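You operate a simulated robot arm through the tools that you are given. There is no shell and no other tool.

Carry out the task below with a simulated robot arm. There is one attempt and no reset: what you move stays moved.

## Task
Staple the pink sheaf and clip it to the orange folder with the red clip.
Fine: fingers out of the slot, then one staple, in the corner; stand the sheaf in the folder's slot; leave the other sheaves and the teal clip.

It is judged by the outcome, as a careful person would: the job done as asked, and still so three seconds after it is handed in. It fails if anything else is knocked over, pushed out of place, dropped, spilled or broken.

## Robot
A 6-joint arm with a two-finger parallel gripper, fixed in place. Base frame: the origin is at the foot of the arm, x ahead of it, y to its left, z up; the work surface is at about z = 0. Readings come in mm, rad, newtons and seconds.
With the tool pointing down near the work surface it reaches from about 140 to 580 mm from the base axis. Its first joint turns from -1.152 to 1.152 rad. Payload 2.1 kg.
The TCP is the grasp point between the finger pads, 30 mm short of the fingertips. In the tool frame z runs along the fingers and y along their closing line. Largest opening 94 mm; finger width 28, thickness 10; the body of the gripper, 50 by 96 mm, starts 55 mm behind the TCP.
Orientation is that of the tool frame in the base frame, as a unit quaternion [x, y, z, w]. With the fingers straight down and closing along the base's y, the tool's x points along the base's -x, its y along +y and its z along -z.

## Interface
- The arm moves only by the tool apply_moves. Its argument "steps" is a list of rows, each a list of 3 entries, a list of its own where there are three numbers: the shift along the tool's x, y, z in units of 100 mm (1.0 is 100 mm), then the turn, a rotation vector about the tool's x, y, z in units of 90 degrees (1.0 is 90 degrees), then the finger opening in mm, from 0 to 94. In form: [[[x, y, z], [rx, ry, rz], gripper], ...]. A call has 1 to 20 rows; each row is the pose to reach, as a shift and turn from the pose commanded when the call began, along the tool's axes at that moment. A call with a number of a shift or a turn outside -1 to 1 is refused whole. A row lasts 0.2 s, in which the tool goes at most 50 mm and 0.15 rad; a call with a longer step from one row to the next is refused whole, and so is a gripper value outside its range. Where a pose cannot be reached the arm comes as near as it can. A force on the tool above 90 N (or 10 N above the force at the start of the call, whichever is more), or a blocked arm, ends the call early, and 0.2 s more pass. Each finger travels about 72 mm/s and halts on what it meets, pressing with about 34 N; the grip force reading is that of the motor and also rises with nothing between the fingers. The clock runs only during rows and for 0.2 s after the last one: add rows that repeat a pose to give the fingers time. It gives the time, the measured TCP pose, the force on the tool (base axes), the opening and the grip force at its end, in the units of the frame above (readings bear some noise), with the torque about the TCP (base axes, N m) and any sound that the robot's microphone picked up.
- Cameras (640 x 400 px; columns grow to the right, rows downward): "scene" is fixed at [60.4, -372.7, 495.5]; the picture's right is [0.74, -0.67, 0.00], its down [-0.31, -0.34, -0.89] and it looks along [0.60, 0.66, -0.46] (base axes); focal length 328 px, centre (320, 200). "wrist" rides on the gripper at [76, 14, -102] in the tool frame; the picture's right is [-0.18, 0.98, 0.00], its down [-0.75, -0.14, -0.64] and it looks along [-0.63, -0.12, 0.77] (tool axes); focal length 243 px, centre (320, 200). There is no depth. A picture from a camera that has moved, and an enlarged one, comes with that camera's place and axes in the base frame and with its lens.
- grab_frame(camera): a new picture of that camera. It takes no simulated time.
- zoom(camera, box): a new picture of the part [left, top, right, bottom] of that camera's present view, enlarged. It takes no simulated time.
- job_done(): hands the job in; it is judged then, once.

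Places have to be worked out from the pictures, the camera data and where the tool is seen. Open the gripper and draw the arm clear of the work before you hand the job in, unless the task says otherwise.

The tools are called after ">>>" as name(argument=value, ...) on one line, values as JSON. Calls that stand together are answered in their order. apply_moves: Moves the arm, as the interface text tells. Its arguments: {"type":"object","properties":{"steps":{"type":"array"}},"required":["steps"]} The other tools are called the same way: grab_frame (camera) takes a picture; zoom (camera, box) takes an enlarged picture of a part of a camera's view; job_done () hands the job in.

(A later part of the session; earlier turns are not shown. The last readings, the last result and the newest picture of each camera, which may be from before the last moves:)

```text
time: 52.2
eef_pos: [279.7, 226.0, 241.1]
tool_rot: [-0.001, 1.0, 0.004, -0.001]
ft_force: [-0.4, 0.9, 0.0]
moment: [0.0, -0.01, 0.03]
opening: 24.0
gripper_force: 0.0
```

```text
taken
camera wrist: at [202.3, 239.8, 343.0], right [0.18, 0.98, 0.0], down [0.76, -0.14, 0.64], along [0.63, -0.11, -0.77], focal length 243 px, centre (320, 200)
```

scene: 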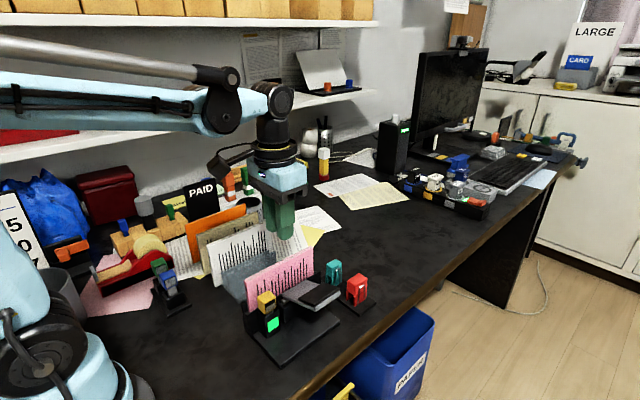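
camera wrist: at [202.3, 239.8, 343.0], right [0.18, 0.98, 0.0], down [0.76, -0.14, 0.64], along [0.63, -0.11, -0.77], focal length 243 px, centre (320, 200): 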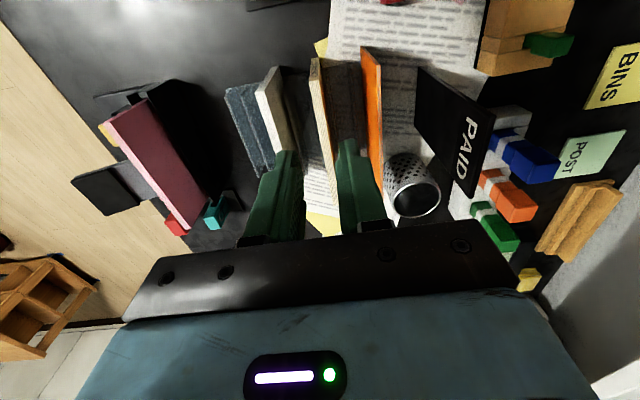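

The folder's slot is now visible in the space before the orange panel; I'll enlarge it.

>>> zoom(camera="wrist", box=[300, 40, 400, 110])

>>> zoom(camera="wrist", box=[310, 100, 410, 190])

>>> zoom(camera="wrist", box=[220, 60, 330, 150])

```text
5.71 times, centred on (350, 75) of wrist
camera zoom: at [202.3, 239.8, 343.0], right [0.18, 0.98, 0.0], down [0.76, -0.14, 0.64], along [0.63, -0.11, -0.77], focal length 1386 px, centre (149, 914)
```

zoom: 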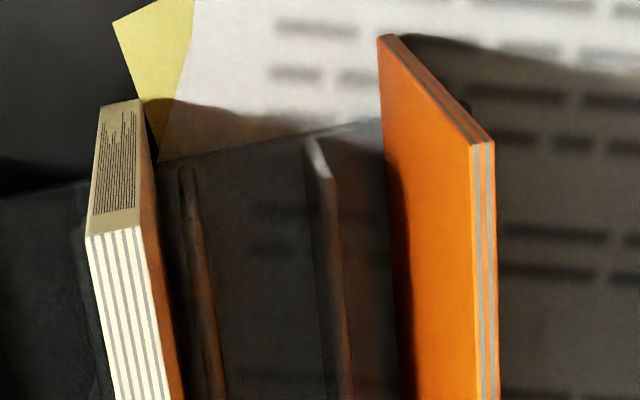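

```text
4.44 times, centred on (360, 145) of wrist
camera zoom: at [202.3, 239.8, 343.0], right [0.18, 0.98, 0.0], down [0.76, -0.14, 0.64], along [0.63, -0.11, -0.77], focal length 1078 px, centre (142, 444)
```

zoom: 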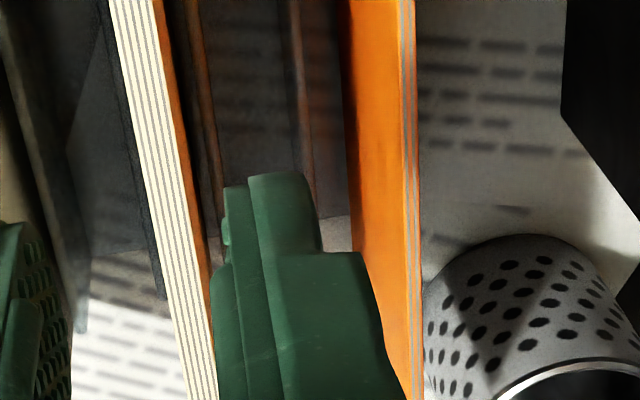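

```text
4.44 times, centred on (275, 105) of wrist
camera zoom: at [202.3, 239.8, 343.0], right [0.18, 0.98, 0.0], down [0.76, -0.14, 0.64], along [0.63, -0.11, -0.77], focal length 1078 px, centre (520, 622)
```

zoom: 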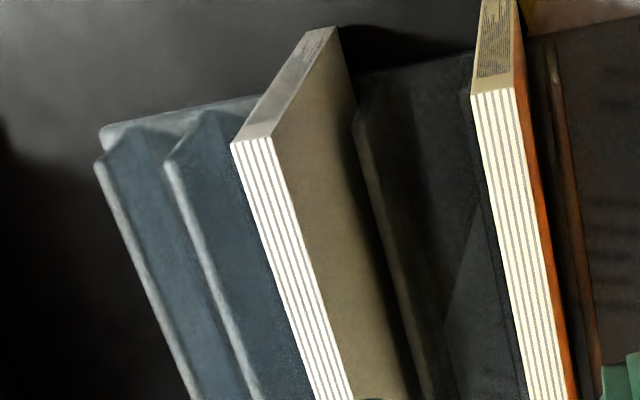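

I'll zoom further on the near end of the folder's slot and of the empty pink slot to see the walls' profile.

>>> zoom(camera="wrist", box=[335, 55, 385, 90])

>>> zoom(camera="wrist", box=[222, 75, 272, 110])

```text
11.43 times, centred on (360, 72) of wrist
camera zoom: at [202.3, 239.8, 343.0], right [0.18, 0.98, 0.0], down [0.76, -0.14, 0.64], along [0.63, -0.11, -0.77], focal length 2773 px, centre (-137, 1657)
```

zoom: 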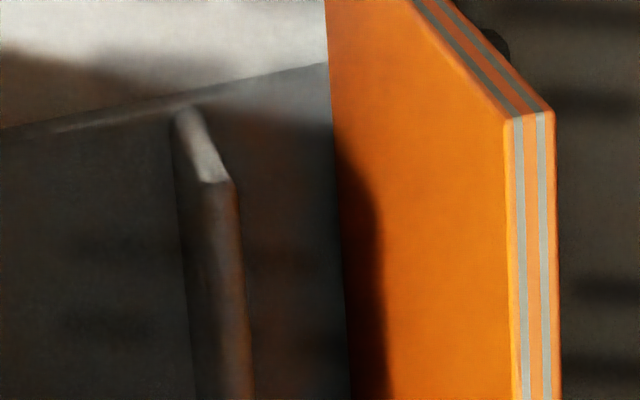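

```text
11.43 times, centred on (247, 92) of wrist
camera zoom: at [202.3, 239.8, 343.0], right [0.18, 0.98, 0.0], down [0.76, -0.14, 0.64], along [0.63, -0.11, -0.77], focal length 2773 px, centre (1154, 1429)
```

zoom: 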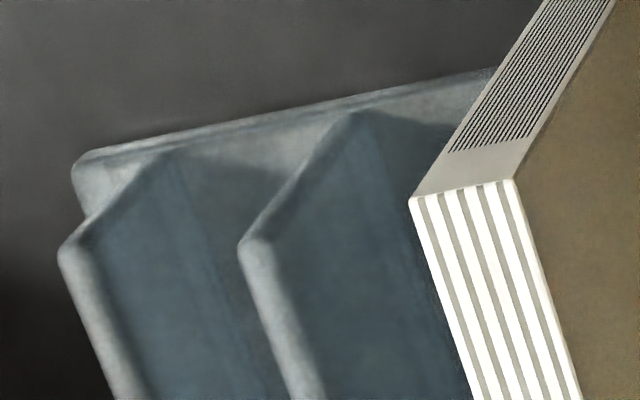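

The folder's slot runs from its front wall (inner face y ≈ 264, top z ≈ 54) to the orange panel's face (y ≈ 278.5, top z ≈ 119). It is about 14 mm wide, so fingers can't go down between sheaf and panel. I'll go back to the stapler to regrip the sheaf by only its top 12 mm.

>>> apply_moves(steps=[[[-0.05, -0.3, 0], [0.003, 0, 0], 30], [[-0.1, -0.6, 0], [0.003, 0, 0], 30], [[-0.2, -0.9, 0], [0.003, 0, 0], 30], [[-0.25, -1.0, 0], [0.003, 0, 0], 30]])

>>> apply_moves(steps=[[[-0.05, -0.3, 0], [0, 0, 0], 30], [[-0.1, -0.6, 0.1], [0, 0, 0], 30], [[-0.2, -0.9, 0.2], [0, 0, 0], 30], [[-0.25, -1.0, 0.3], [0, 0, 0], 30], [[-0.25, -1.0, 0.3], [0, 0, 0], 30]])

>>> grab_frame(camera="wrist")

>>> zoom(camera="wrist", box=[280, 70, 360, 150])

```text
time: 53.2
eef_pos: [304.1, 126.5, 240.5]
tool_rot: [-0.001, 1.0, -0.001, -0.001]
ft_force: [-0.6, 0.4, -0.6]
moment: [-0.01, 0.01, -0.02]
opening: 30.1
gripper_force: 0.1
```

```text
time: 54.4
eef_pos: [330.7, 26.3, 209.6]
tool_rot: [0.0, 1.0, 0.0, -0.001]
ft_force: [0.5, 0.2, -0.5]
moment: [0.0, 0.01, -0.02]
opening: 30.0
gripper_force: 0.1
```

```text
taken
camera wrist: at [254.3, 39.9, 313.4], right [0.18, 0.98, 0.0], down [0.76, -0.14, 0.64], along [0.63, -0.12, -0.77], focal length 243 px, centre (320, 200)
```

wrist: 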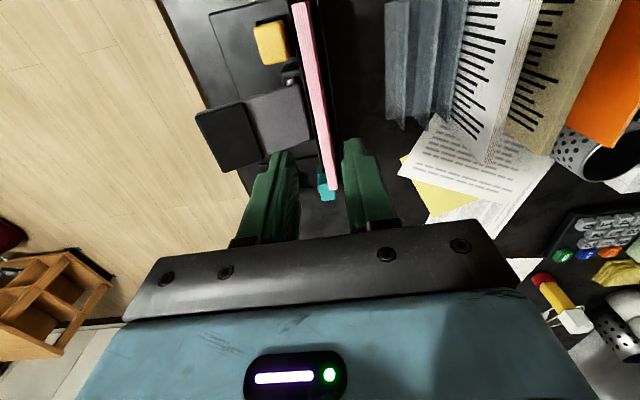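

```text
5.00 times, centred on (320, 110) of wrist
camera zoom: at [254.3, 39.9, 313.4], right [0.18, 0.98, 0.0], down [0.76, -0.14, 0.64], along [0.63, -0.12, -0.77], focal length 1213 px, centre (320, 650)
```

zoom: 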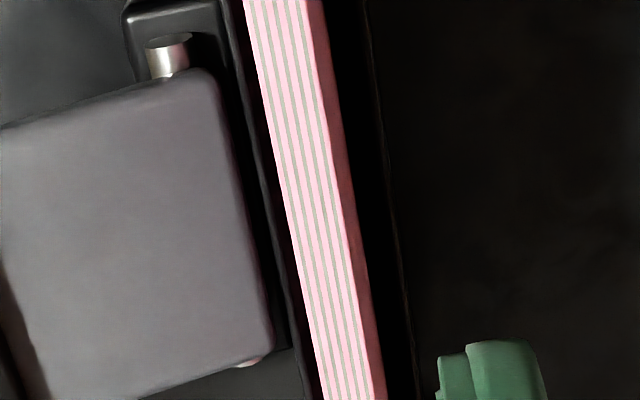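

The sheaf is centred. I'll lower until the tips just overlap its top and check the overlap in the scene view.

>>> apply_moves(steps=[[[0, 0, 0.2], [0, 0, 0], 30], [[0, 0, 0.4], [0, 0, 0], 30], [[0, 0, 0.6], [0, 0, 0], 24], [[0, 0, 0.67], [0, 0, 0], 20], [[0, 0, 0.67], [0, 0, 0], 20]])

>>> zoom(camera="scene", box=[255, 215, 325, 285])

>>> zoom(camera="wrist", box=[270, 120, 370, 200])

```text
time: 55.6
eef_pos: [329.9, 24.0, 143.2]
tool_rot: [0.0, 1.0, 0.0, -0.001]
ft_force: [0.0, 0.8, -0.5]
moment: [0.02, 0.02, -0.01]
opening: 20.0
gripper_force: 0.0
```

```text
5.71 times, centred on (290, 250) of scene
camera zoom: at [60.4, -372.7, 495.5], right [0.74, -0.67, 0.0], down [-0.31, -0.34, -0.89], along [0.6, 0.66, -0.46], focal length 1874 px, centre (491, -86)
```

zoom: 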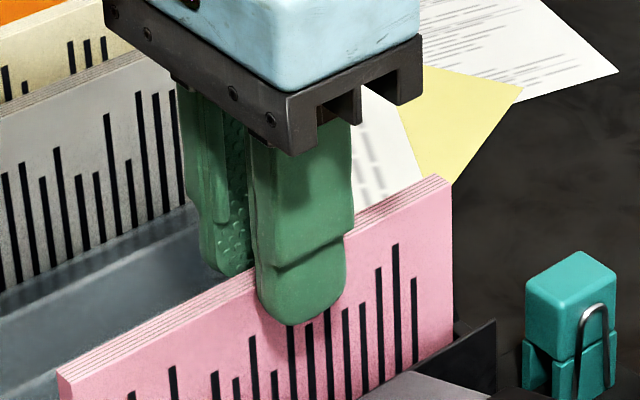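

```text
5.00 times, centred on (320, 160) of wrist
camera zoom: at [253.5, 38.9, 246.2], right [0.18, 0.98, 0.0], down [0.76, -0.14, 0.64], along [0.63, -0.12, -0.77], focal length 1213 px, centre (320, 400)
```

zoom: 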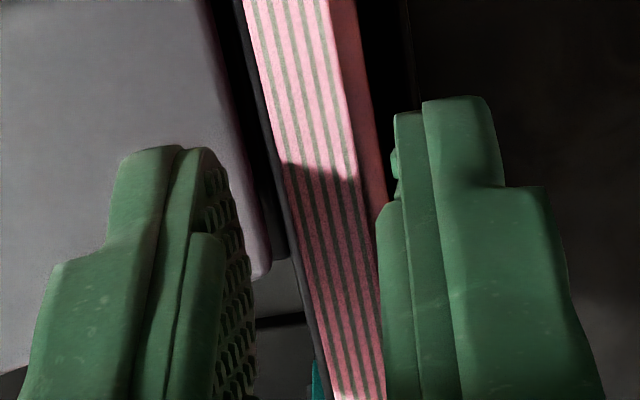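

The overlap is about 9–10 mm. I'll go 2 mm lower and close on the sheaf.

>>> apply_moves(steps=[[[0, 0, 0.02], [0, 0, 0], 20], [[0, 0, 0.02], [0, 0, 0], 12], [[0, 0, 0.02], [0, 0, 0], 5], [[0, 0, 0.02], [0, 0, 0], 2], [[0, 0, 0.02], [0, 0, 0], 2]])

>>> apply_moves(steps=[[[0, 0, -0.04], [0, 0, 0], 2], [[0, 0, -0.1], [0, 0, 0], 2], [[0, 0, -0.2], [0, 0, 0], 2], [[0, 0, -0.35], [0, 0, 0], 2], [[0, 0, -0.5], [0, 0, 0], 2], [[0, 0, -0.7], [0, 0, 0], 2], [[0, 0, -0.9], [0, 0, 0], 2], [[0, 0, -0.98], [0, 0, 0], 2]])

>>> grab_frame(camera="scene")

>>> grab_frame(camera="wrist")

```text
time: 56.8
eef_pos: [328.7, 24.1, 140.6]
tool_rot: [-0.002, 1.0, 0.0, -0.001]
ft_force: [0.9, -0.7, -0.1]
moment: [0.0, 0.01, 0.0]
opening: 8.3
gripper_force: 34.2
```

```text
time: 58.6
eef_pos: [328.2, 25.5, 241.1]
tool_rot: [-0.001, 1.0, 0.001, -0.001]
ft_force: [0.2, 0.2, -0.4]
moment: [0.03, 0.0, 0.03]
opening: 8.2
gripper_force: 34.0
```

```text
taken
```

scene: 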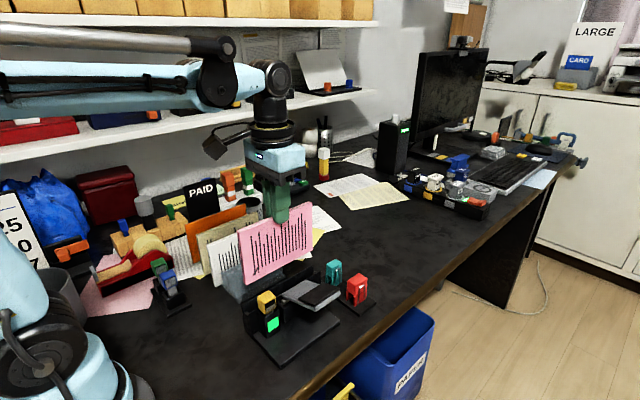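

```text
taken
camera wrist: at [252.7, 40.1, 342.5], right [0.18, 0.98, 0.0], down [0.76, -0.14, 0.64], along [0.63, -0.12, -0.77], focal length 243 px, centre (320, 200)
```

wrist: 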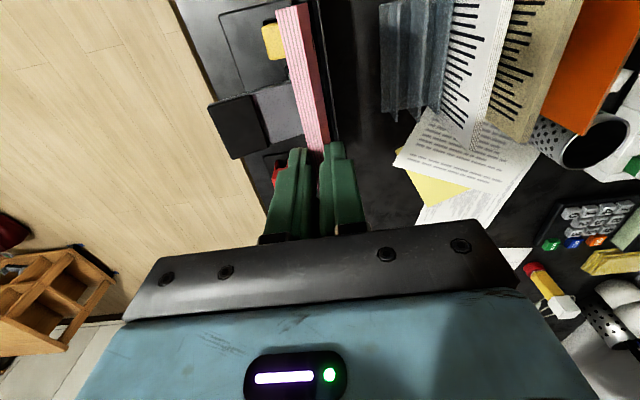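

The sheaf is held. I'll raise it to clear the other sheaves' tops and carry it toward the folder in stages.

>>> apply_moves(steps=[[[0, 0, -0.13], [0, 0, 0], 2], [[0, 0, -0.26], [0, 0, 0], 2], [[0, 0.15, -0.26], [0, 0, 0], 2], [[-0.01, 0.35, -0.26], [0, 0, 0], 2], [[-0.02, 0.6, -0.26], [0, 0, 0], 2], [[-0.024, 0.85, -0.26], [0, 0, 0], 2], [[-0.024, 1.0, -0.26], [0, 0, 0], 2]])

>>> apply_moves(steps=[[[0, 0.2, 0], [0, 0, 0], 2], [[0, 0.45, 0], [0, 0, 0], 2], [[0, 0.7, 0], [0, 0, 0], 2], [[0, 0.9, 0], [0, 0, 0], 2], [[0, 1.0, 0], [0, 0, 0], 2]])

>>> apply_moves(steps=[[[0, 0.15, 0], [0, 0, 0], 2], [[0, 0.3, 0], [0, 0, 0], 2], [[0, 0.42, 0], [0, 0, 0], 2], [[0, 0.458, 0], [0, 0, 0], 2], [[0, 0.458, 0], [0, 0, 0], 2]])

>>> grab_frame(camera="wrist")

>>> grab_frame(camera="scene")

```text
time: 60.2
eef_pos: [330.8, 124.3, 266.3]
tool_rot: [-0.001, 1.0, 0.0, -0.001]
ft_force: [0.3, 0.9, -0.2]
moment: [0.01, 0.0, -0.06]
opening: 8.3
gripper_force: 34.0
```

```text
time: 61.4
eef_pos: [331.5, 224.7, 264.2]
tool_rot: [-0.001, 1.0, 0.0, -0.001]
ft_force: [0.4, 0.7, -0.6]
moment: [-0.01, -0.04, -0.05]
opening: 8.2
gripper_force: 33.5
```

```text
time: 62.6
eef_pos: [331.8, 270.9, 266.4]
tool_rot: [-0.001, 1.0, 0.0, 0.0]
ft_force: [0.1, 0.3, -0.6]
moment: [0.02, -0.01, 0.04]
opening: 8.3
gripper_force: 33.9
```

```text
taken
camera wrist: at [255.6, 285.8, 368.6], right [0.18, 0.98, 0.0], down [0.76, -0.14, 0.64], along [0.63, -0.12, -0.77], focal length 243 px, centre (320, 200)
```

wrist: 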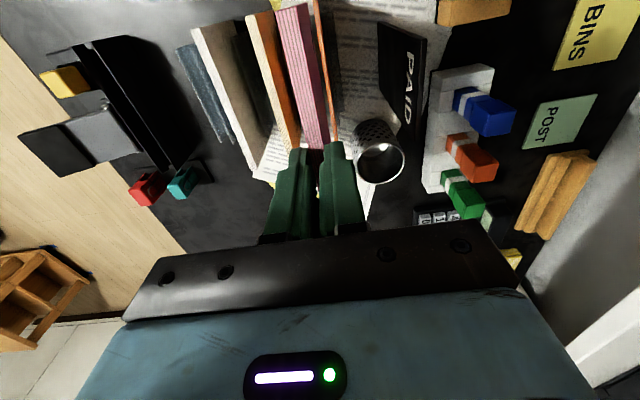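

```text
taken
```

scene: 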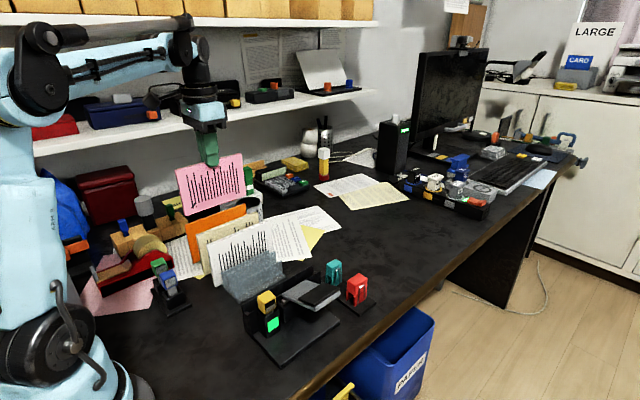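

The sheaf hangs above the folder. I'll zoom to compare the sheaf's position with the orange panel and the slot below.

>>> zoom(camera="wrist", box=[240, 0, 350, 75])

>>> zoom(camera="wrist", box=[260, 70, 370, 145])

>>> zoom(camera="scene", box=[150, 130, 290, 290])

```text
5.33 times, centred on (295, 38) of wrist
camera zoom: at [255.6, 285.8, 368.6], right [0.18, 0.98, 0.0], down [0.76, -0.14, 0.64], along [0.63, -0.12, -0.77], focal length 1294 px, centre (453, 1067)
```

zoom: 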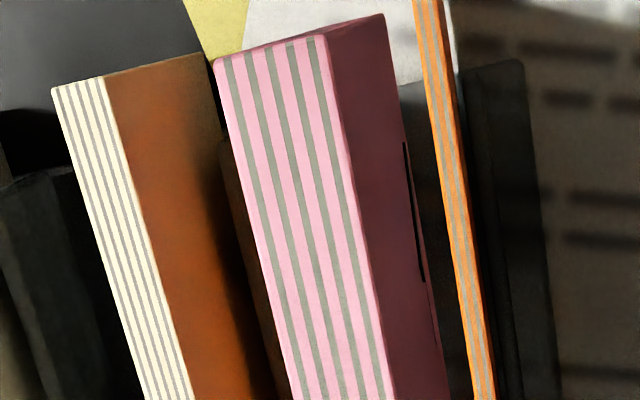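

```text
5.33 times, centred on (315, 108) of wrist
camera zoom: at [255.6, 285.8, 368.6], right [0.18, 0.98, 0.0], down [0.76, -0.14, 0.64], along [0.63, -0.12, -0.77], focal length 1294 px, centre (347, 693)
```

zoom: 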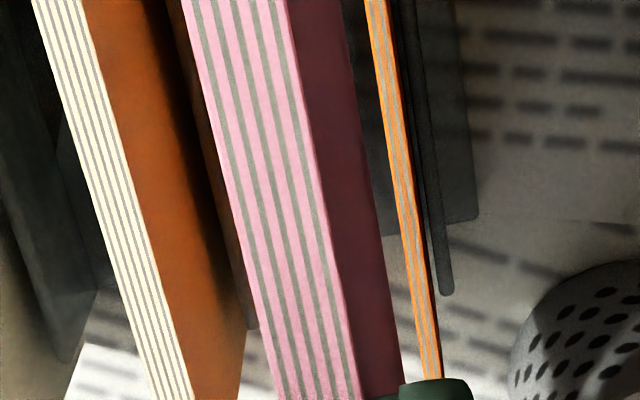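

```text
2.50 times, centred on (220, 210) of scene
camera zoom: at [60.4, -372.7, 495.5], right [0.74, -0.67, 0.0], down [-0.31, -0.34, -0.89], along [0.6, 0.66, -0.46], focal length 820 px, centre (570, 175)
```

zoom: 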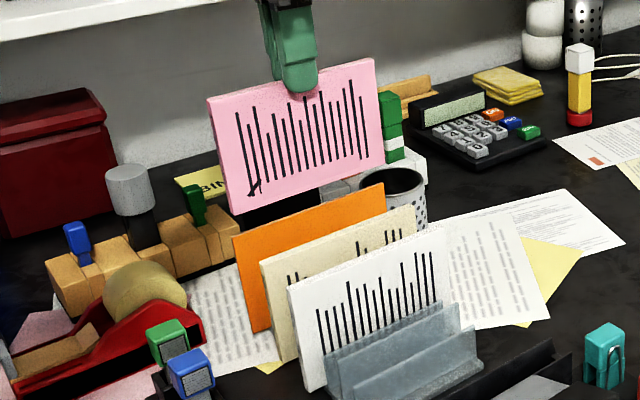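

The sheaf (y 267.8–276.1) hangs centred between the front wall's inner face at about 264.3 and the orange panel at about 279.5. I'll descend toward the slot and check above the front wall.

>>> apply_moves(steps=[[[0, 0, 0.15], [0, 0, 0], 2], [[0, 0, 0.35], [0, 0, 0], 2], [[0, 0, 0.5], [0, 0, 0], 2], [[0, 0, 0.65], [0, 0, 0], 2], [[0, 0, 0.78], [0, 0, 0], 2], [[0, 0, 0.84], [0, 0, 0], 2], [[0, 0, 0.84], [0, 0, 0], 2]])

>>> zoom(camera="wrist", box=[240, 0, 350, 75])

>>> zoom(camera="scene", box=[170, 170, 290, 290])

>>> grab_frame(camera="wrist")

```text
time: 64.2
eef_pos: [329.6, 269.9, 180.3]
tool_rot: [-0.001, 1.0, 0.0, -0.001]
ft_force: [-0.3, -1.1, -0.6]
moment: [-0.01, 0.04, -0.04]
opening: 8.1
gripper_force: 34.1
```

```text
5.33 times, centred on (295, 38) of wrist
camera zoom: at [254.7, 284.4, 283.7], right [0.18, 0.98, 0.0], down [0.76, -0.14, 0.64], along [0.63, -0.12, -0.77], focal length 1294 px, centre (453, 1067)
```

zoom: 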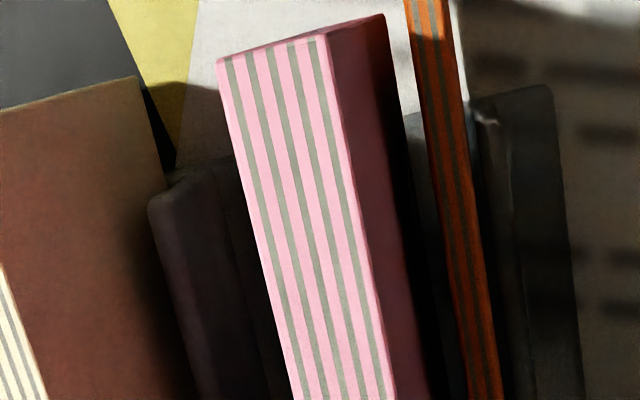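

```text
3.33 times, centred on (230, 230) of scene
camera zoom: at [60.4, -372.7, 495.5], right [0.74, -0.67, 0.0], down [-0.31, -0.34, -0.89], along [0.6, 0.66, -0.46], focal length 1093 px, centre (620, 100)
```

zoom: 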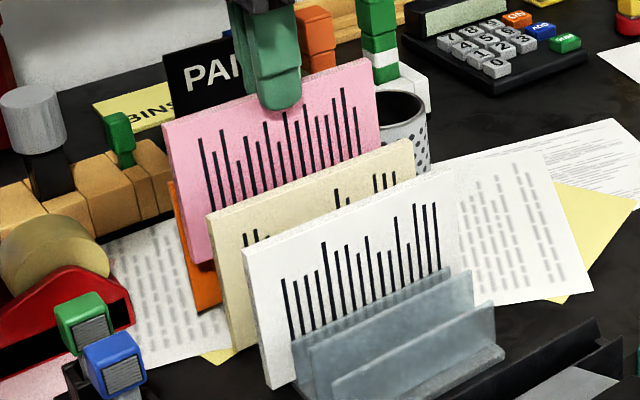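

```text
taken
camera wrist: at [254.7, 284.4, 283.7], right [0.18, 0.98, 0.0], down [0.76, -0.14, 0.64], along [0.63, -0.12, -0.77], focal length 243 px, centre (320, 200)
```

wrist: 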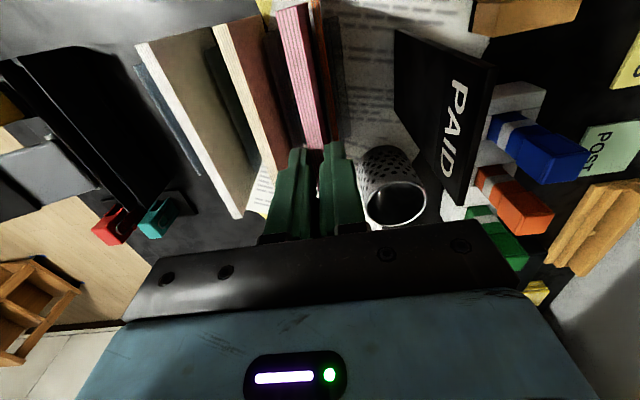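

Gaps are about 2 mm to the front wall and 5 mm to the orange panel. I'll shift +1.2 mm in y and lower the sheaf into the slot, keeping the fingertips just above the orange panel's top.

>>> apply_moves(steps=[[[0, 0.012, 0.0], [0, 0, 0], 2], [[0, 0.012, 0.05], [0, 0, 0], 2], [[0, 0.012, 0.1], [0, 0, 0], 2], [[0, 0.012, 0.15], [0, 0, 0], 2], [[0, 0.012, 0.2], [0, 0, 0], 2]])

>>> zoom(camera="scene", box=[190, 180, 270, 260])

>>> zoom(camera="wrist", box=[260, 90, 380, 190])

```text
time: 65.4
eef_pos: [331.2, 271.9, 160.0]
tool_rot: [-0.002, 1.0, 0.0, -0.001]
ft_force: [-0.1, -0.2, -1.1]
moment: [-0.01, 0.0, -0.05]
opening: 8.1
gripper_force: 33.7
```

```text
5.00 times, centred on (230, 220) of scene
camera zoom: at [60.4, -372.7, 495.5], right [0.74, -0.67, 0.0], down [-0.31, -0.34, -0.89], along [0.6, 0.66, -0.46], focal length 1640 px, centre (770, 100)
```

zoom: 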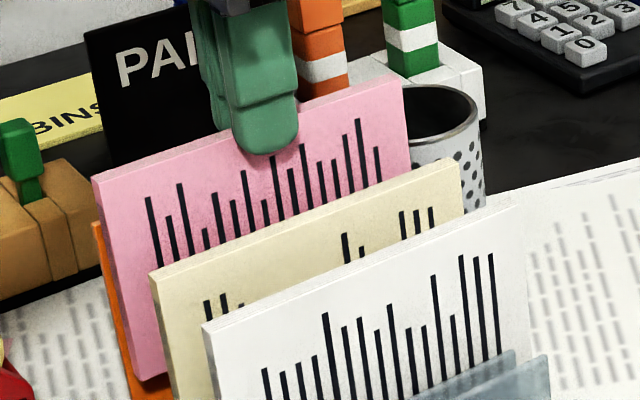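

```text
4.00 times, centred on (320, 140) of wrist
camera zoom: at [255.0, 285.5, 263.3], right [0.18, 0.98, 0.0], down [0.76, -0.14, 0.64], along [0.63, -0.12, -0.77], focal length 970 px, centre (320, 440)
```

zoom: 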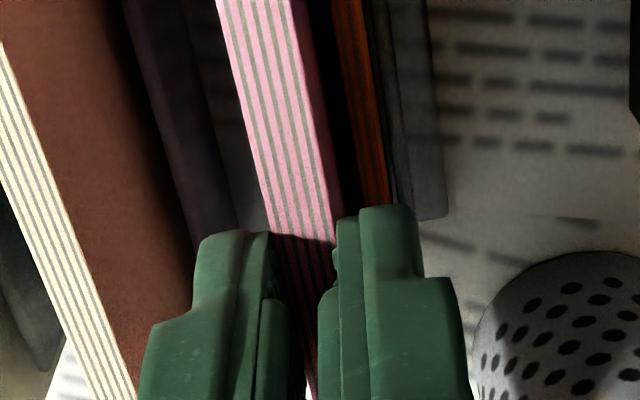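

No contact so far; fingertips are about 10 mm above the panel's top. I'll lower 6 mm more, then tilt the tool 2.5° so the sheaf leans lightly toward the orange panel.

>>> apply_moves(steps=[[[0, 0, 0.03], [0, 0, 0], 2], [[0, 0, 0.06], [0, 0, 0], 2], [[0, 0.01, 0.06], [0.007, 0, 0], 2], [[0, 0.02, 0.06], [0.014, 0, 0], 2], [[0, 0.03, 0.06], [0.021, 0, 0], 2], [[0, 0.04, 0.06], [0.028, 0, 0], 2], [[0, 0.04, 0.06], [0.028, 0, 0], 2]])

>>> zoom(camera="wrist", box=[260, 90, 380, 190])

>>> zoom(camera="wrist", box=[240, 0, 350, 75])

>>> zoom(camera="scene", box=[190, 180, 270, 260])

```text
time: 67.0
eef_pos: [331.5, 276.3, 155.5]
tool_rot: [-0.001, 1.0, -0.023, 0.0]
ft_force: [-1.1, 1.3, -0.6]
moment: [-0.01, -0.01, 0.0]
opening: 8.3
gripper_force: 34.1
```

```text
4.00 times, centred on (320, 140) of wrist
camera zoom: at [255.2, 294.9, 257.2], right [0.18, 0.98, -0.04], down [0.76, -0.11, 0.65], along [0.63, -0.15, -0.76], focal length 970 px, centre (320, 440)
```

zoom: 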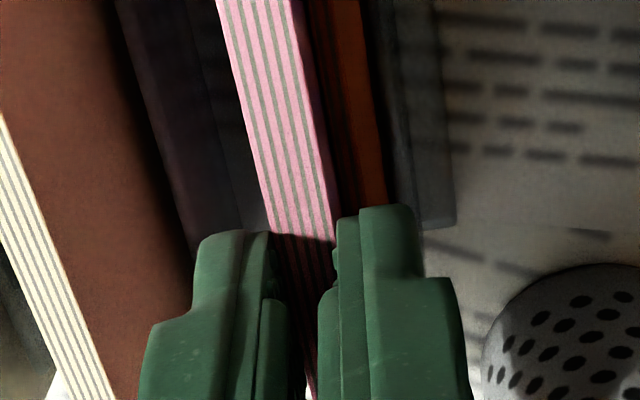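

```text
5.33 times, centred on (295, 38) of wrist
camera zoom: at [255.2, 294.9, 257.2], right [0.18, 0.98, -0.04], down [0.76, -0.11, 0.65], along [0.63, -0.15, -0.76], focal length 1294 px, centre (453, 1067)
```

zoom: 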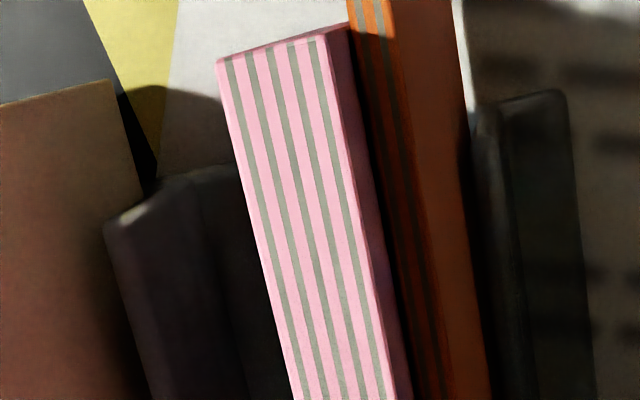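

```text
5.00 times, centred on (230, 220) of scene
camera zoom: at [60.4, -372.7, 495.5], right [0.74, -0.67, 0.0], down [-0.31, -0.34, -0.89], along [0.6, 0.66, -0.46], focal length 1640 px, centre (770, 100)
```

zoom: 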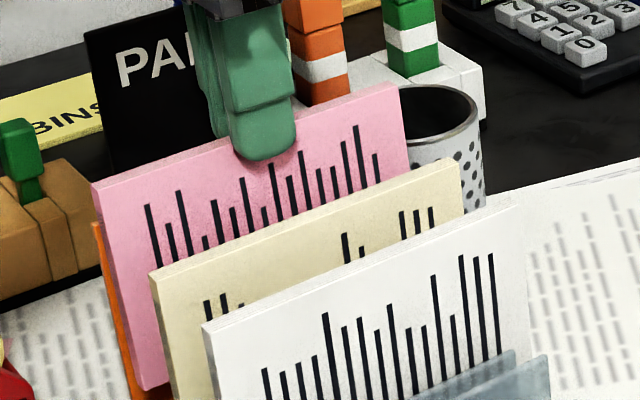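

The sheaf leans close to the orange panel with no contact force. I'll lower 3 mm more, watching for contact, to shorten the final drop.

>>> apply_moves(steps=[[[0, 0, 0.01], [0, 0, 0], 2], [[0, 0, 0.02], [0, 0, 0], 2], [[0, 0, 0.03], [0, 0, 0], 2]])

```text
time: 67.8
eef_pos: [332.0, 276.6, 152.8]
tool_rot: [0.0, 1.0, -0.022, -0.001]
ft_force: [0.2, -0.4, -1.0]
moment: [-0.02, 0.0, 0.01]
opening: 7.9
gripper_force: 34.1
```

Still free. Two more millimetres.

>>> apply_moves(steps=[[[0, 0, 0.01], [0, 0, 0], 2], [[0, 0, 0.02], [0, 0, 0], 2]])

>>> zoom(camera="wrist", box=[290, 120, 370, 190])

```text
time: 68.4
eef_pos: [331.1, 275.7, 150.1]
tool_rot: [0.0, 1.0, -0.022, -0.001]
ft_force: [-0.3, -1.1, -0.6]
moment: [0.0, 0.0, 0.04]
opening: 8.1
gripper_force: 34.1
```

```text
5.71 times, centred on (330, 155) of wrist
camera zoom: at [254.9, 295.1, 252.1], right [0.18, 0.98, -0.04], down [0.76, -0.11, 0.65], along [0.63, -0.15, -0.76], focal length 1386 px, centre (263, 457)
```

zoom: 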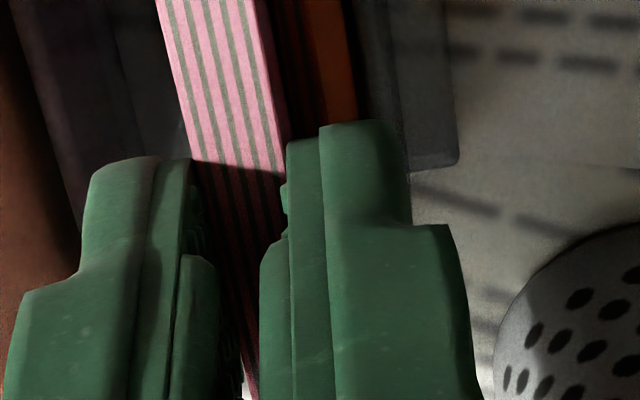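

The fingertips are about level with the panel's top and the sheaf is about 12 mm above the slot floor, captive in the slot. I'll open the fingers gently to let it slide down against the orange panel.

>>> apply_moves(steps=[[[0, 0, 0], [0, 0, 0], 9], [[0, 0, 0], [0, 0, 0], 11], [[0, 0, 0], [0, 0, 0], 14], [[0, 0, 0], [0, 0, 0], 16], [[0, 0, 0], [0, 0, 0], 16]])

>>> zoom(camera="wrist", box=[240, 0, 380, 190])

>>> zoom(camera="scene", box=[190, 180, 270, 260])

```text
time: 69.6
eef_pos: [331.3, 275.1, 150.6]
tool_rot: [-0.001, 1.0, -0.022, -0.002]
ft_force: [0.9, -0.8, -0.8]
moment: [0.02, 0.01, 0.0]
opening: 16.0
gripper_force: 0.1
```

```text
2.11 times, centred on (310, 95) of wrist
camera zoom: at [254.9, 295.1, 252.2], right [0.18, 0.98, -0.04], down [0.76, -0.11, 0.65], along [0.63, -0.15, -0.76], focal length 511 px, centre (341, 421)
```

zoom: 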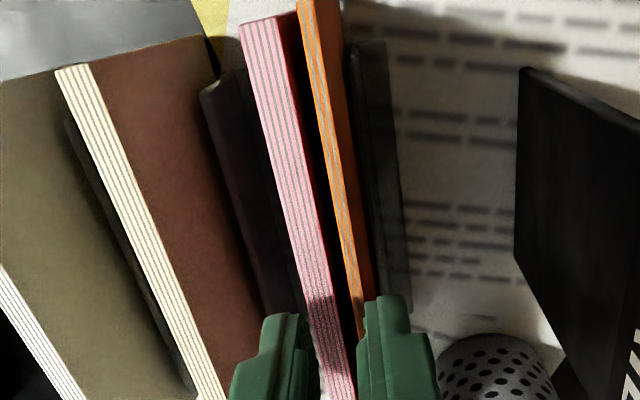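

```text
5.00 times, centred on (230, 220) of scene
camera zoom: at [60.4, -372.7, 495.5], right [0.74, -0.67, 0.0], down [-0.31, -0.34, -0.89], along [0.6, 0.66, -0.46], focal length 1640 px, centre (770, 100)
```

zoom: 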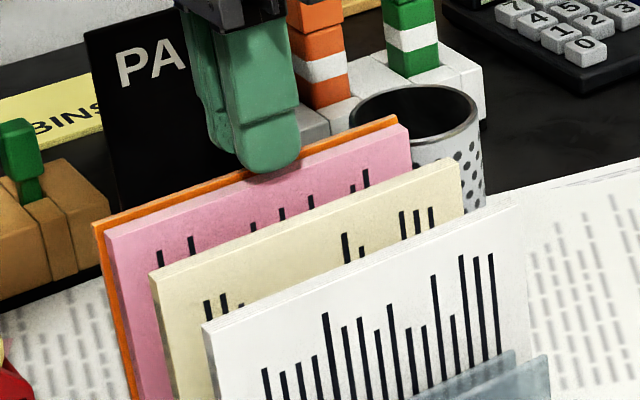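

The sheaf slid into the slot, upright in front of the orange panel. I'll withdraw upward and look at how it leans.

>>> apply_moves(steps=[[[0, 0, -0.1], [0, 0, 0], 20], [[0, 0, -0.25], [0, 0, 0], 24], [[0, 0, -0.45], [0, 0, 0], 24], [[0, 0, -0.65], [-0.01, 0, 0], 24], [[0, 0, -0.8], [-0.028, 0, 0], 24], [[0, 0, -0.8], [-0.028, 0, 0], 24]])

>>> grab_frame(camera="wrist")

>>> zoom(camera="wrist", box=[260, 0, 380, 90])

>>> zoom(camera="scene", box=[180, 180, 280, 280])

```text
time: 71.0
eef_pos: [330.7, 280.3, 230.5]
tool_rot: [-0.001, 1.0, 0.0, -0.002]
ft_force: [-0.3, 0.4, 0.9]
moment: [0.05, 0.01, 0.0]
opening: 24.2
gripper_force: 0.1
```

```text
taken
camera wrist: at [254.8, 294.1, 334.0], right [0.18, 0.98, 0.0], down [0.76, -0.14, 0.64], along [0.63, -0.12, -0.77], focal length 243 px, centre (320, 200)
```

wrist: 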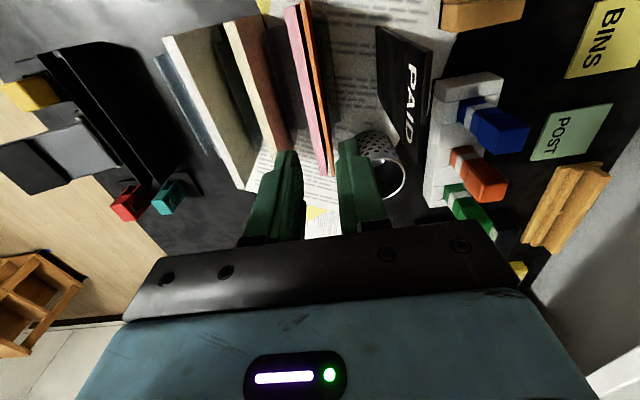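

```text
4.44 times, centred on (320, 45) of wrist
camera zoom: at [254.8, 294.1, 334.0], right [0.18, 0.98, 0.0], down [0.76, -0.14, 0.64], along [0.63, -0.12, -0.77], focal length 1078 px, centre (320, 889)
```

zoom: 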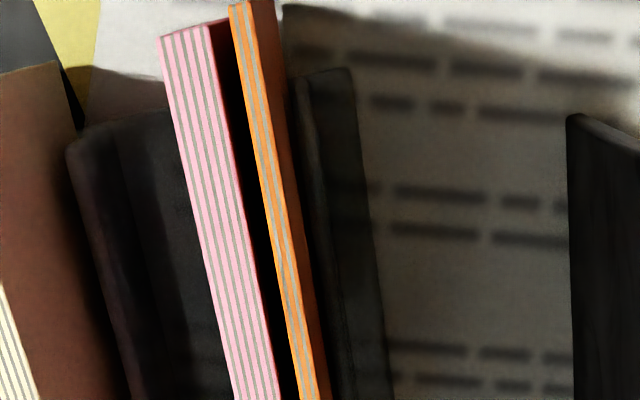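

```text
4.00 times, centred on (230, 230) of scene
camera zoom: at [60.4, -372.7, 495.5], right [0.74, -0.67, 0.0], down [-0.31, -0.34, -0.89], along [0.6, 0.66, -0.46], focal length 1312 px, centre (680, 80)
```

zoom: 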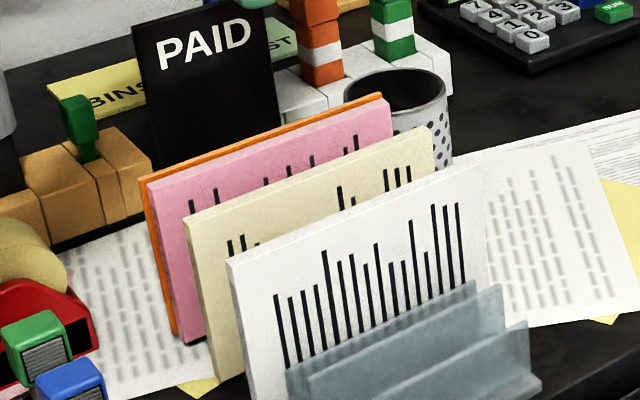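

The sheaf stands upright at y 268.6–276.7, leaving about a 3 mm gap before the orange panel (279.8–283). To make clipping easy I'll push it flush from the −y side with closed fingers, entering the space between the cream sheaf and the pink one.

>>> apply_moves(steps=[[[0, -0.1, 0], [0, 0, 0], 12], [[0, -0.2, 0], [0, 0, 0], 4], [[0, -0.315, 0], [0, 0, 0], 0], [[0, -0.315, 0.3], [0, 0, 0], 0], [[0, -0.315, 0.6], [0, 0, 0], 0], [[0, -0.315, 0.7], [0, 0, 0], 0], [[0, -0.315, 0.7], [0, 0, 0], 0]])

>>> grab_frame(camera="wrist")

>>> zoom(camera="wrist", box=[250, 60, 400, 200])

>>> zoom(camera="scene", box=[180, 160, 290, 270])

```text
time: 72.6
eef_pos: [330.9, 247.3, 160.5]
tool_rot: [-0.001, 1.0, 0.0, -0.001]
ft_force: [-0.2, -0.3, -0.3]
moment: [0.03, 0.0, 0.02]
opening: 0.2
gripper_force: 33.0
```

```text
taken
camera wrist: at [255.2, 262.0, 262.7], right [0.18, 0.98, 0.0], down [0.76, -0.14, 0.64], along [0.63, -0.12, -0.77], focal length 243 px, centre (320, 200)
```

wrist: 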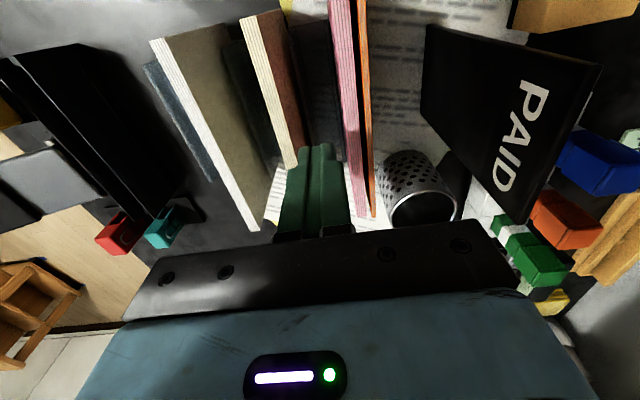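

```text
2.86 times, centred on (325, 130) of wrist
camera zoom: at [255.2, 262.0, 262.7], right [0.18, 0.98, 0.0], down [0.76, -0.14, 0.64], along [0.63, -0.12, -0.77], focal length 693 px, centre (306, 400)
```

zoom: 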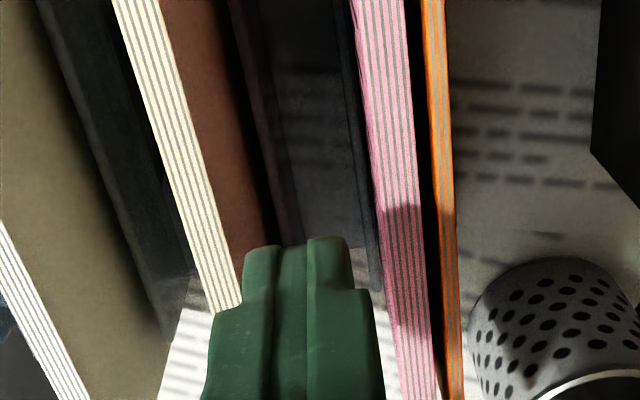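

```text
3.64 times, centred on (235, 215) of scene
camera zoom: at [60.4, -372.7, 495.5], right [0.74, -0.67, 0.0], down [-0.31, -0.34, -0.89], along [0.6, 0.66, -0.46], focal length 1192 px, centre (629, 146)
```

zoom: 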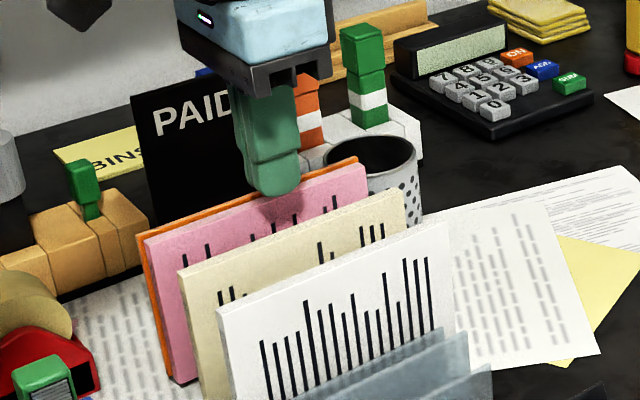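

The closed fingers are centred between the cream and pink sheaves with a few millimetres to spare each side. I'll lower them between the two, to tips z ≈ 66, watching the force.

>>> apply_moves(steps=[[[0, 0, 0.08], [0, 0, 0], 0], [[0, 0, 0.16], [0, 0, 0], 0], [[0, 0, 0.24], [0, 0, 0], 0], [[0, 0, 0.3], [0, 0, 0], 0]])

>>> zoom(camera="wrist", box=[250, 60, 400, 220])

```text
time: 73.6
eef_pos: [329.8, 247.0, 130.7]
tool_rot: [-0.001, 1.0, 0.0, -0.001]
ft_force: [0.4, -0.6, 0.4]
moment: [0.0, 0.01, 0.04]
opening: 0.0
gripper_force: 33.1
```

```text
2.50 times, centred on (325, 140) of wrist
camera zoom: at [255.0, 262.3, 233.0], right [0.18, 0.98, 0.0], down [0.76, -0.14, 0.64], along [0.63, -0.12, -0.77], focal length 606 px, centre (308, 350)
```

zoom: 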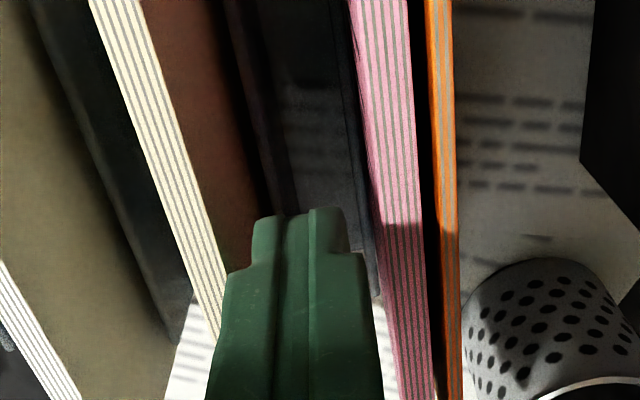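

There is clearance on both sides. I'll continue lowering 35 mm.

>>> apply_moves(steps=[[[0, 0, 0.07], [0, 0, 0], 0], [[0, 0, 0.14], [0, 0, 0], 0], [[0, 0, 0.21], [0, 0, 0], 0], [[0, 0, 0.28], [0, 0, 0], 0], [[0, 0, 0.34], [0, 0, 0], 0]])

>>> zoom(camera="wrist", box=[230, 60, 400, 240])

```text
time: 74.8
eef_pos: [330.3, 246.8, 96.8]
tool_rot: [-0.001, 1.0, -0.001, -0.001]
ft_force: [-0.4, -0.1, -0.4]
moment: [-0.03, -0.01, 0.0]
opening: 0.1
gripper_force: 33.3
```

```text
2.22 times, centred on (315, 150) of wrist
camera zoom: at [255.0, 261.7, 198.8], right [0.18, 0.98, 0.0], down [0.76, -0.14, 0.64], along [0.63, -0.12, -0.77], focal length 539 px, centre (331, 311)
```

zoom: 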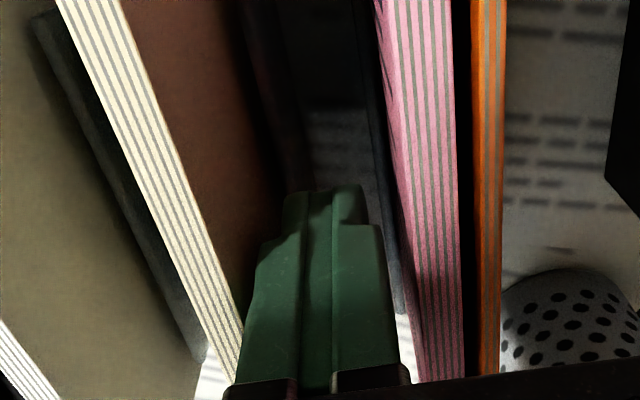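

The tips are at z ≈ 67. I'll push toward +y in small steps, watching the y force.

>>> apply_moves(steps=[[[0, 0.02, 0], [0, 0, 0], 0], [[0, 0.04, 0], [0, 0, 0], 0], [[0, 0.06, 0], [0, 0, 0], 0]])

>>> zoom(camera="wrist", box=[280, 60, 400, 240])

```text
time: 75.6
eef_pos: [329.7, 253.8, 96.7]
tool_rot: [0.0, 1.0, -0.001, -0.001]
ft_force: [-0.3, 0.7, 0.6]
moment: [0.02, 0.04, -0.01]
opening: 0.2
gripper_force: 33.2
```

```text
2.22 times, centred on (340, 150) of wrist
camera zoom: at [255.2, 267.9, 199.1], right [0.18, 0.98, 0.0], down [0.76, -0.14, 0.64], along [0.63, -0.12, -0.77], focal length 539 px, centre (276, 311)
```

zoom: 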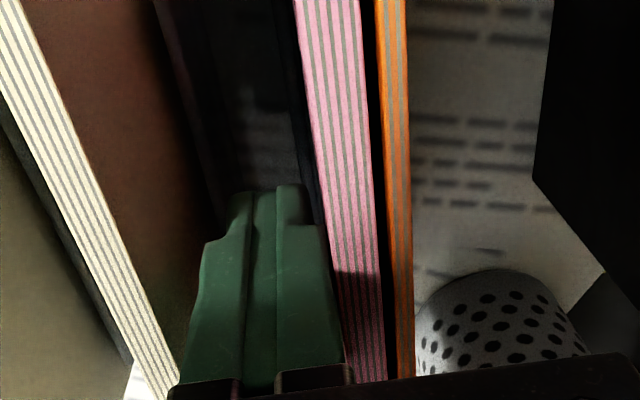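

The fingers are close to the pink sheaf now. I'll go on 1 mm at a time.

>>> apply_moves(steps=[[[0, 0.01, 0], [0, 0, 0], 0], [[0, 0.02, 0], [0, 0, 0], 0], [[0, 0.03, 0], [0, 0, 0], 0]])

>>> zoom(camera="wrist", box=[280, 60, 400, 240])

```text
time: 76.4
eef_pos: [331.8, 257.0, 96.6]
tool_rot: [-0.001, 1.0, 0.0, -0.001]
ft_force: [0.3, -0.2, 0.3]
moment: [-0.01, 0.02, 0.01]
opening: 0.0
gripper_force: 33.4
```

```text
2.22 times, centred on (340, 150) of wrist
camera zoom: at [255.0, 271.3, 199.1], right [0.18, 0.98, 0.0], down [0.76, -0.14, 0.64], along [0.63, -0.12, -0.77], focal length 539 px, centre (276, 311)
```

zoom: 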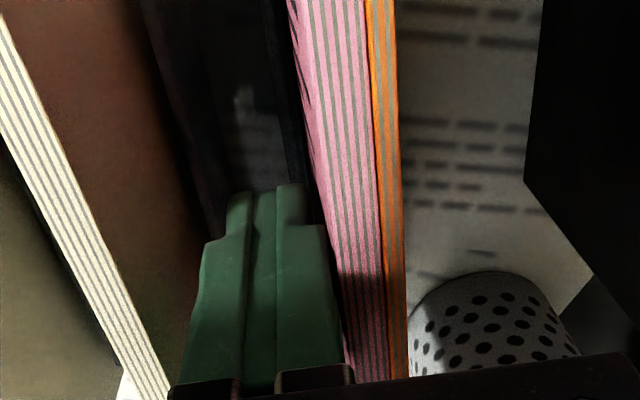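

The gap at the top has closed. I'll push another 2 mm so the bottom slides over as well, watching the force.

>>> apply_moves(steps=[[[0, 0.01, 0], [0, 0, 0], 0], [[0, 0.02, 0], [0, 0, 0], 0]])

>>> zoom(camera="wrist", box=[280, 60, 400, 240])

```text
time: 77.0
eef_pos: [332.2, 260.6, 98.1]
tool_rot: [-0.002, 1.0, 0.001, -0.001]
ft_force: [0.3, -0.9, -0.6]
moment: [0.02, -0.02, 0.01]
opening: 0.2
gripper_force: 33.3
```

```text
2.22 times, centred on (340, 150) of wrist
camera zoom: at [255.5, 273.5, 199.2], right [0.18, 0.98, 0.0], down [0.76, -0.14, 0.64], along [0.63, -0.12, -0.77], focal length 539 px, centre (276, 311)
```

zoom: 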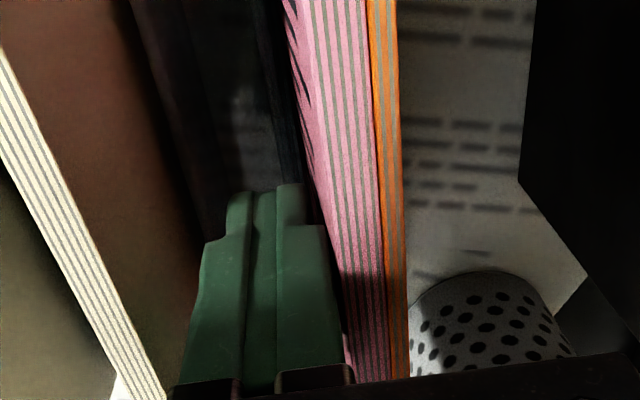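

The orange panel's top now moves along with the sheaf, so it is loose in its own slot and I should stop pushing. I'll back off 4 mm and see where both settle.

>>> apply_moves(steps=[[[0, -0.01, 0], [0, 0, 0], 0], [[0, -0.02, 0], [0, 0, 0], 0], [[0, -0.04, 0], [0, 0, 0], 0], [[0, -0.04, 0], [0, 0, 0], 0]])

>>> zoom(camera="wrist", box=[280, 60, 400, 240])

>>> zoom(camera="scene", box=[190, 190, 280, 280])

```text
time: 78.0
eef_pos: [330.8, 254.9, 95.9]
tool_rot: [-0.001, 1.0, 0.001, -0.001]
ft_force: [0.0, -0.4, 0.5]
moment: [0.01, 0.04, 0.01]
opening: 0.0
gripper_force: 33.3
```

```text
2.22 times, centred on (340, 150) of wrist
camera zoom: at [254.9, 269.1, 198.8], right [0.18, 0.98, 0.0], down [0.76, -0.14, 0.64], along [0.63, -0.12, -0.77], focal length 539 px, centre (276, 311)
```

zoom: 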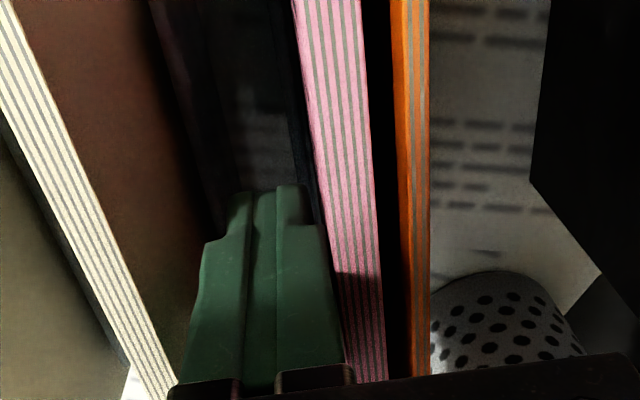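

```text
4.44 times, centred on (235, 235) of scene
camera zoom: at [60.4, -372.7, 495.5], right [0.74, -0.67, 0.0], down [-0.31, -0.34, -0.89], along [0.6, 0.66, -0.46], focal length 1458 px, centre (698, 44)
```

zoom: 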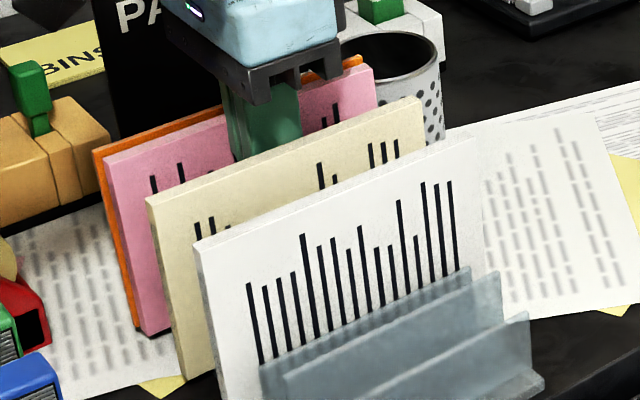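

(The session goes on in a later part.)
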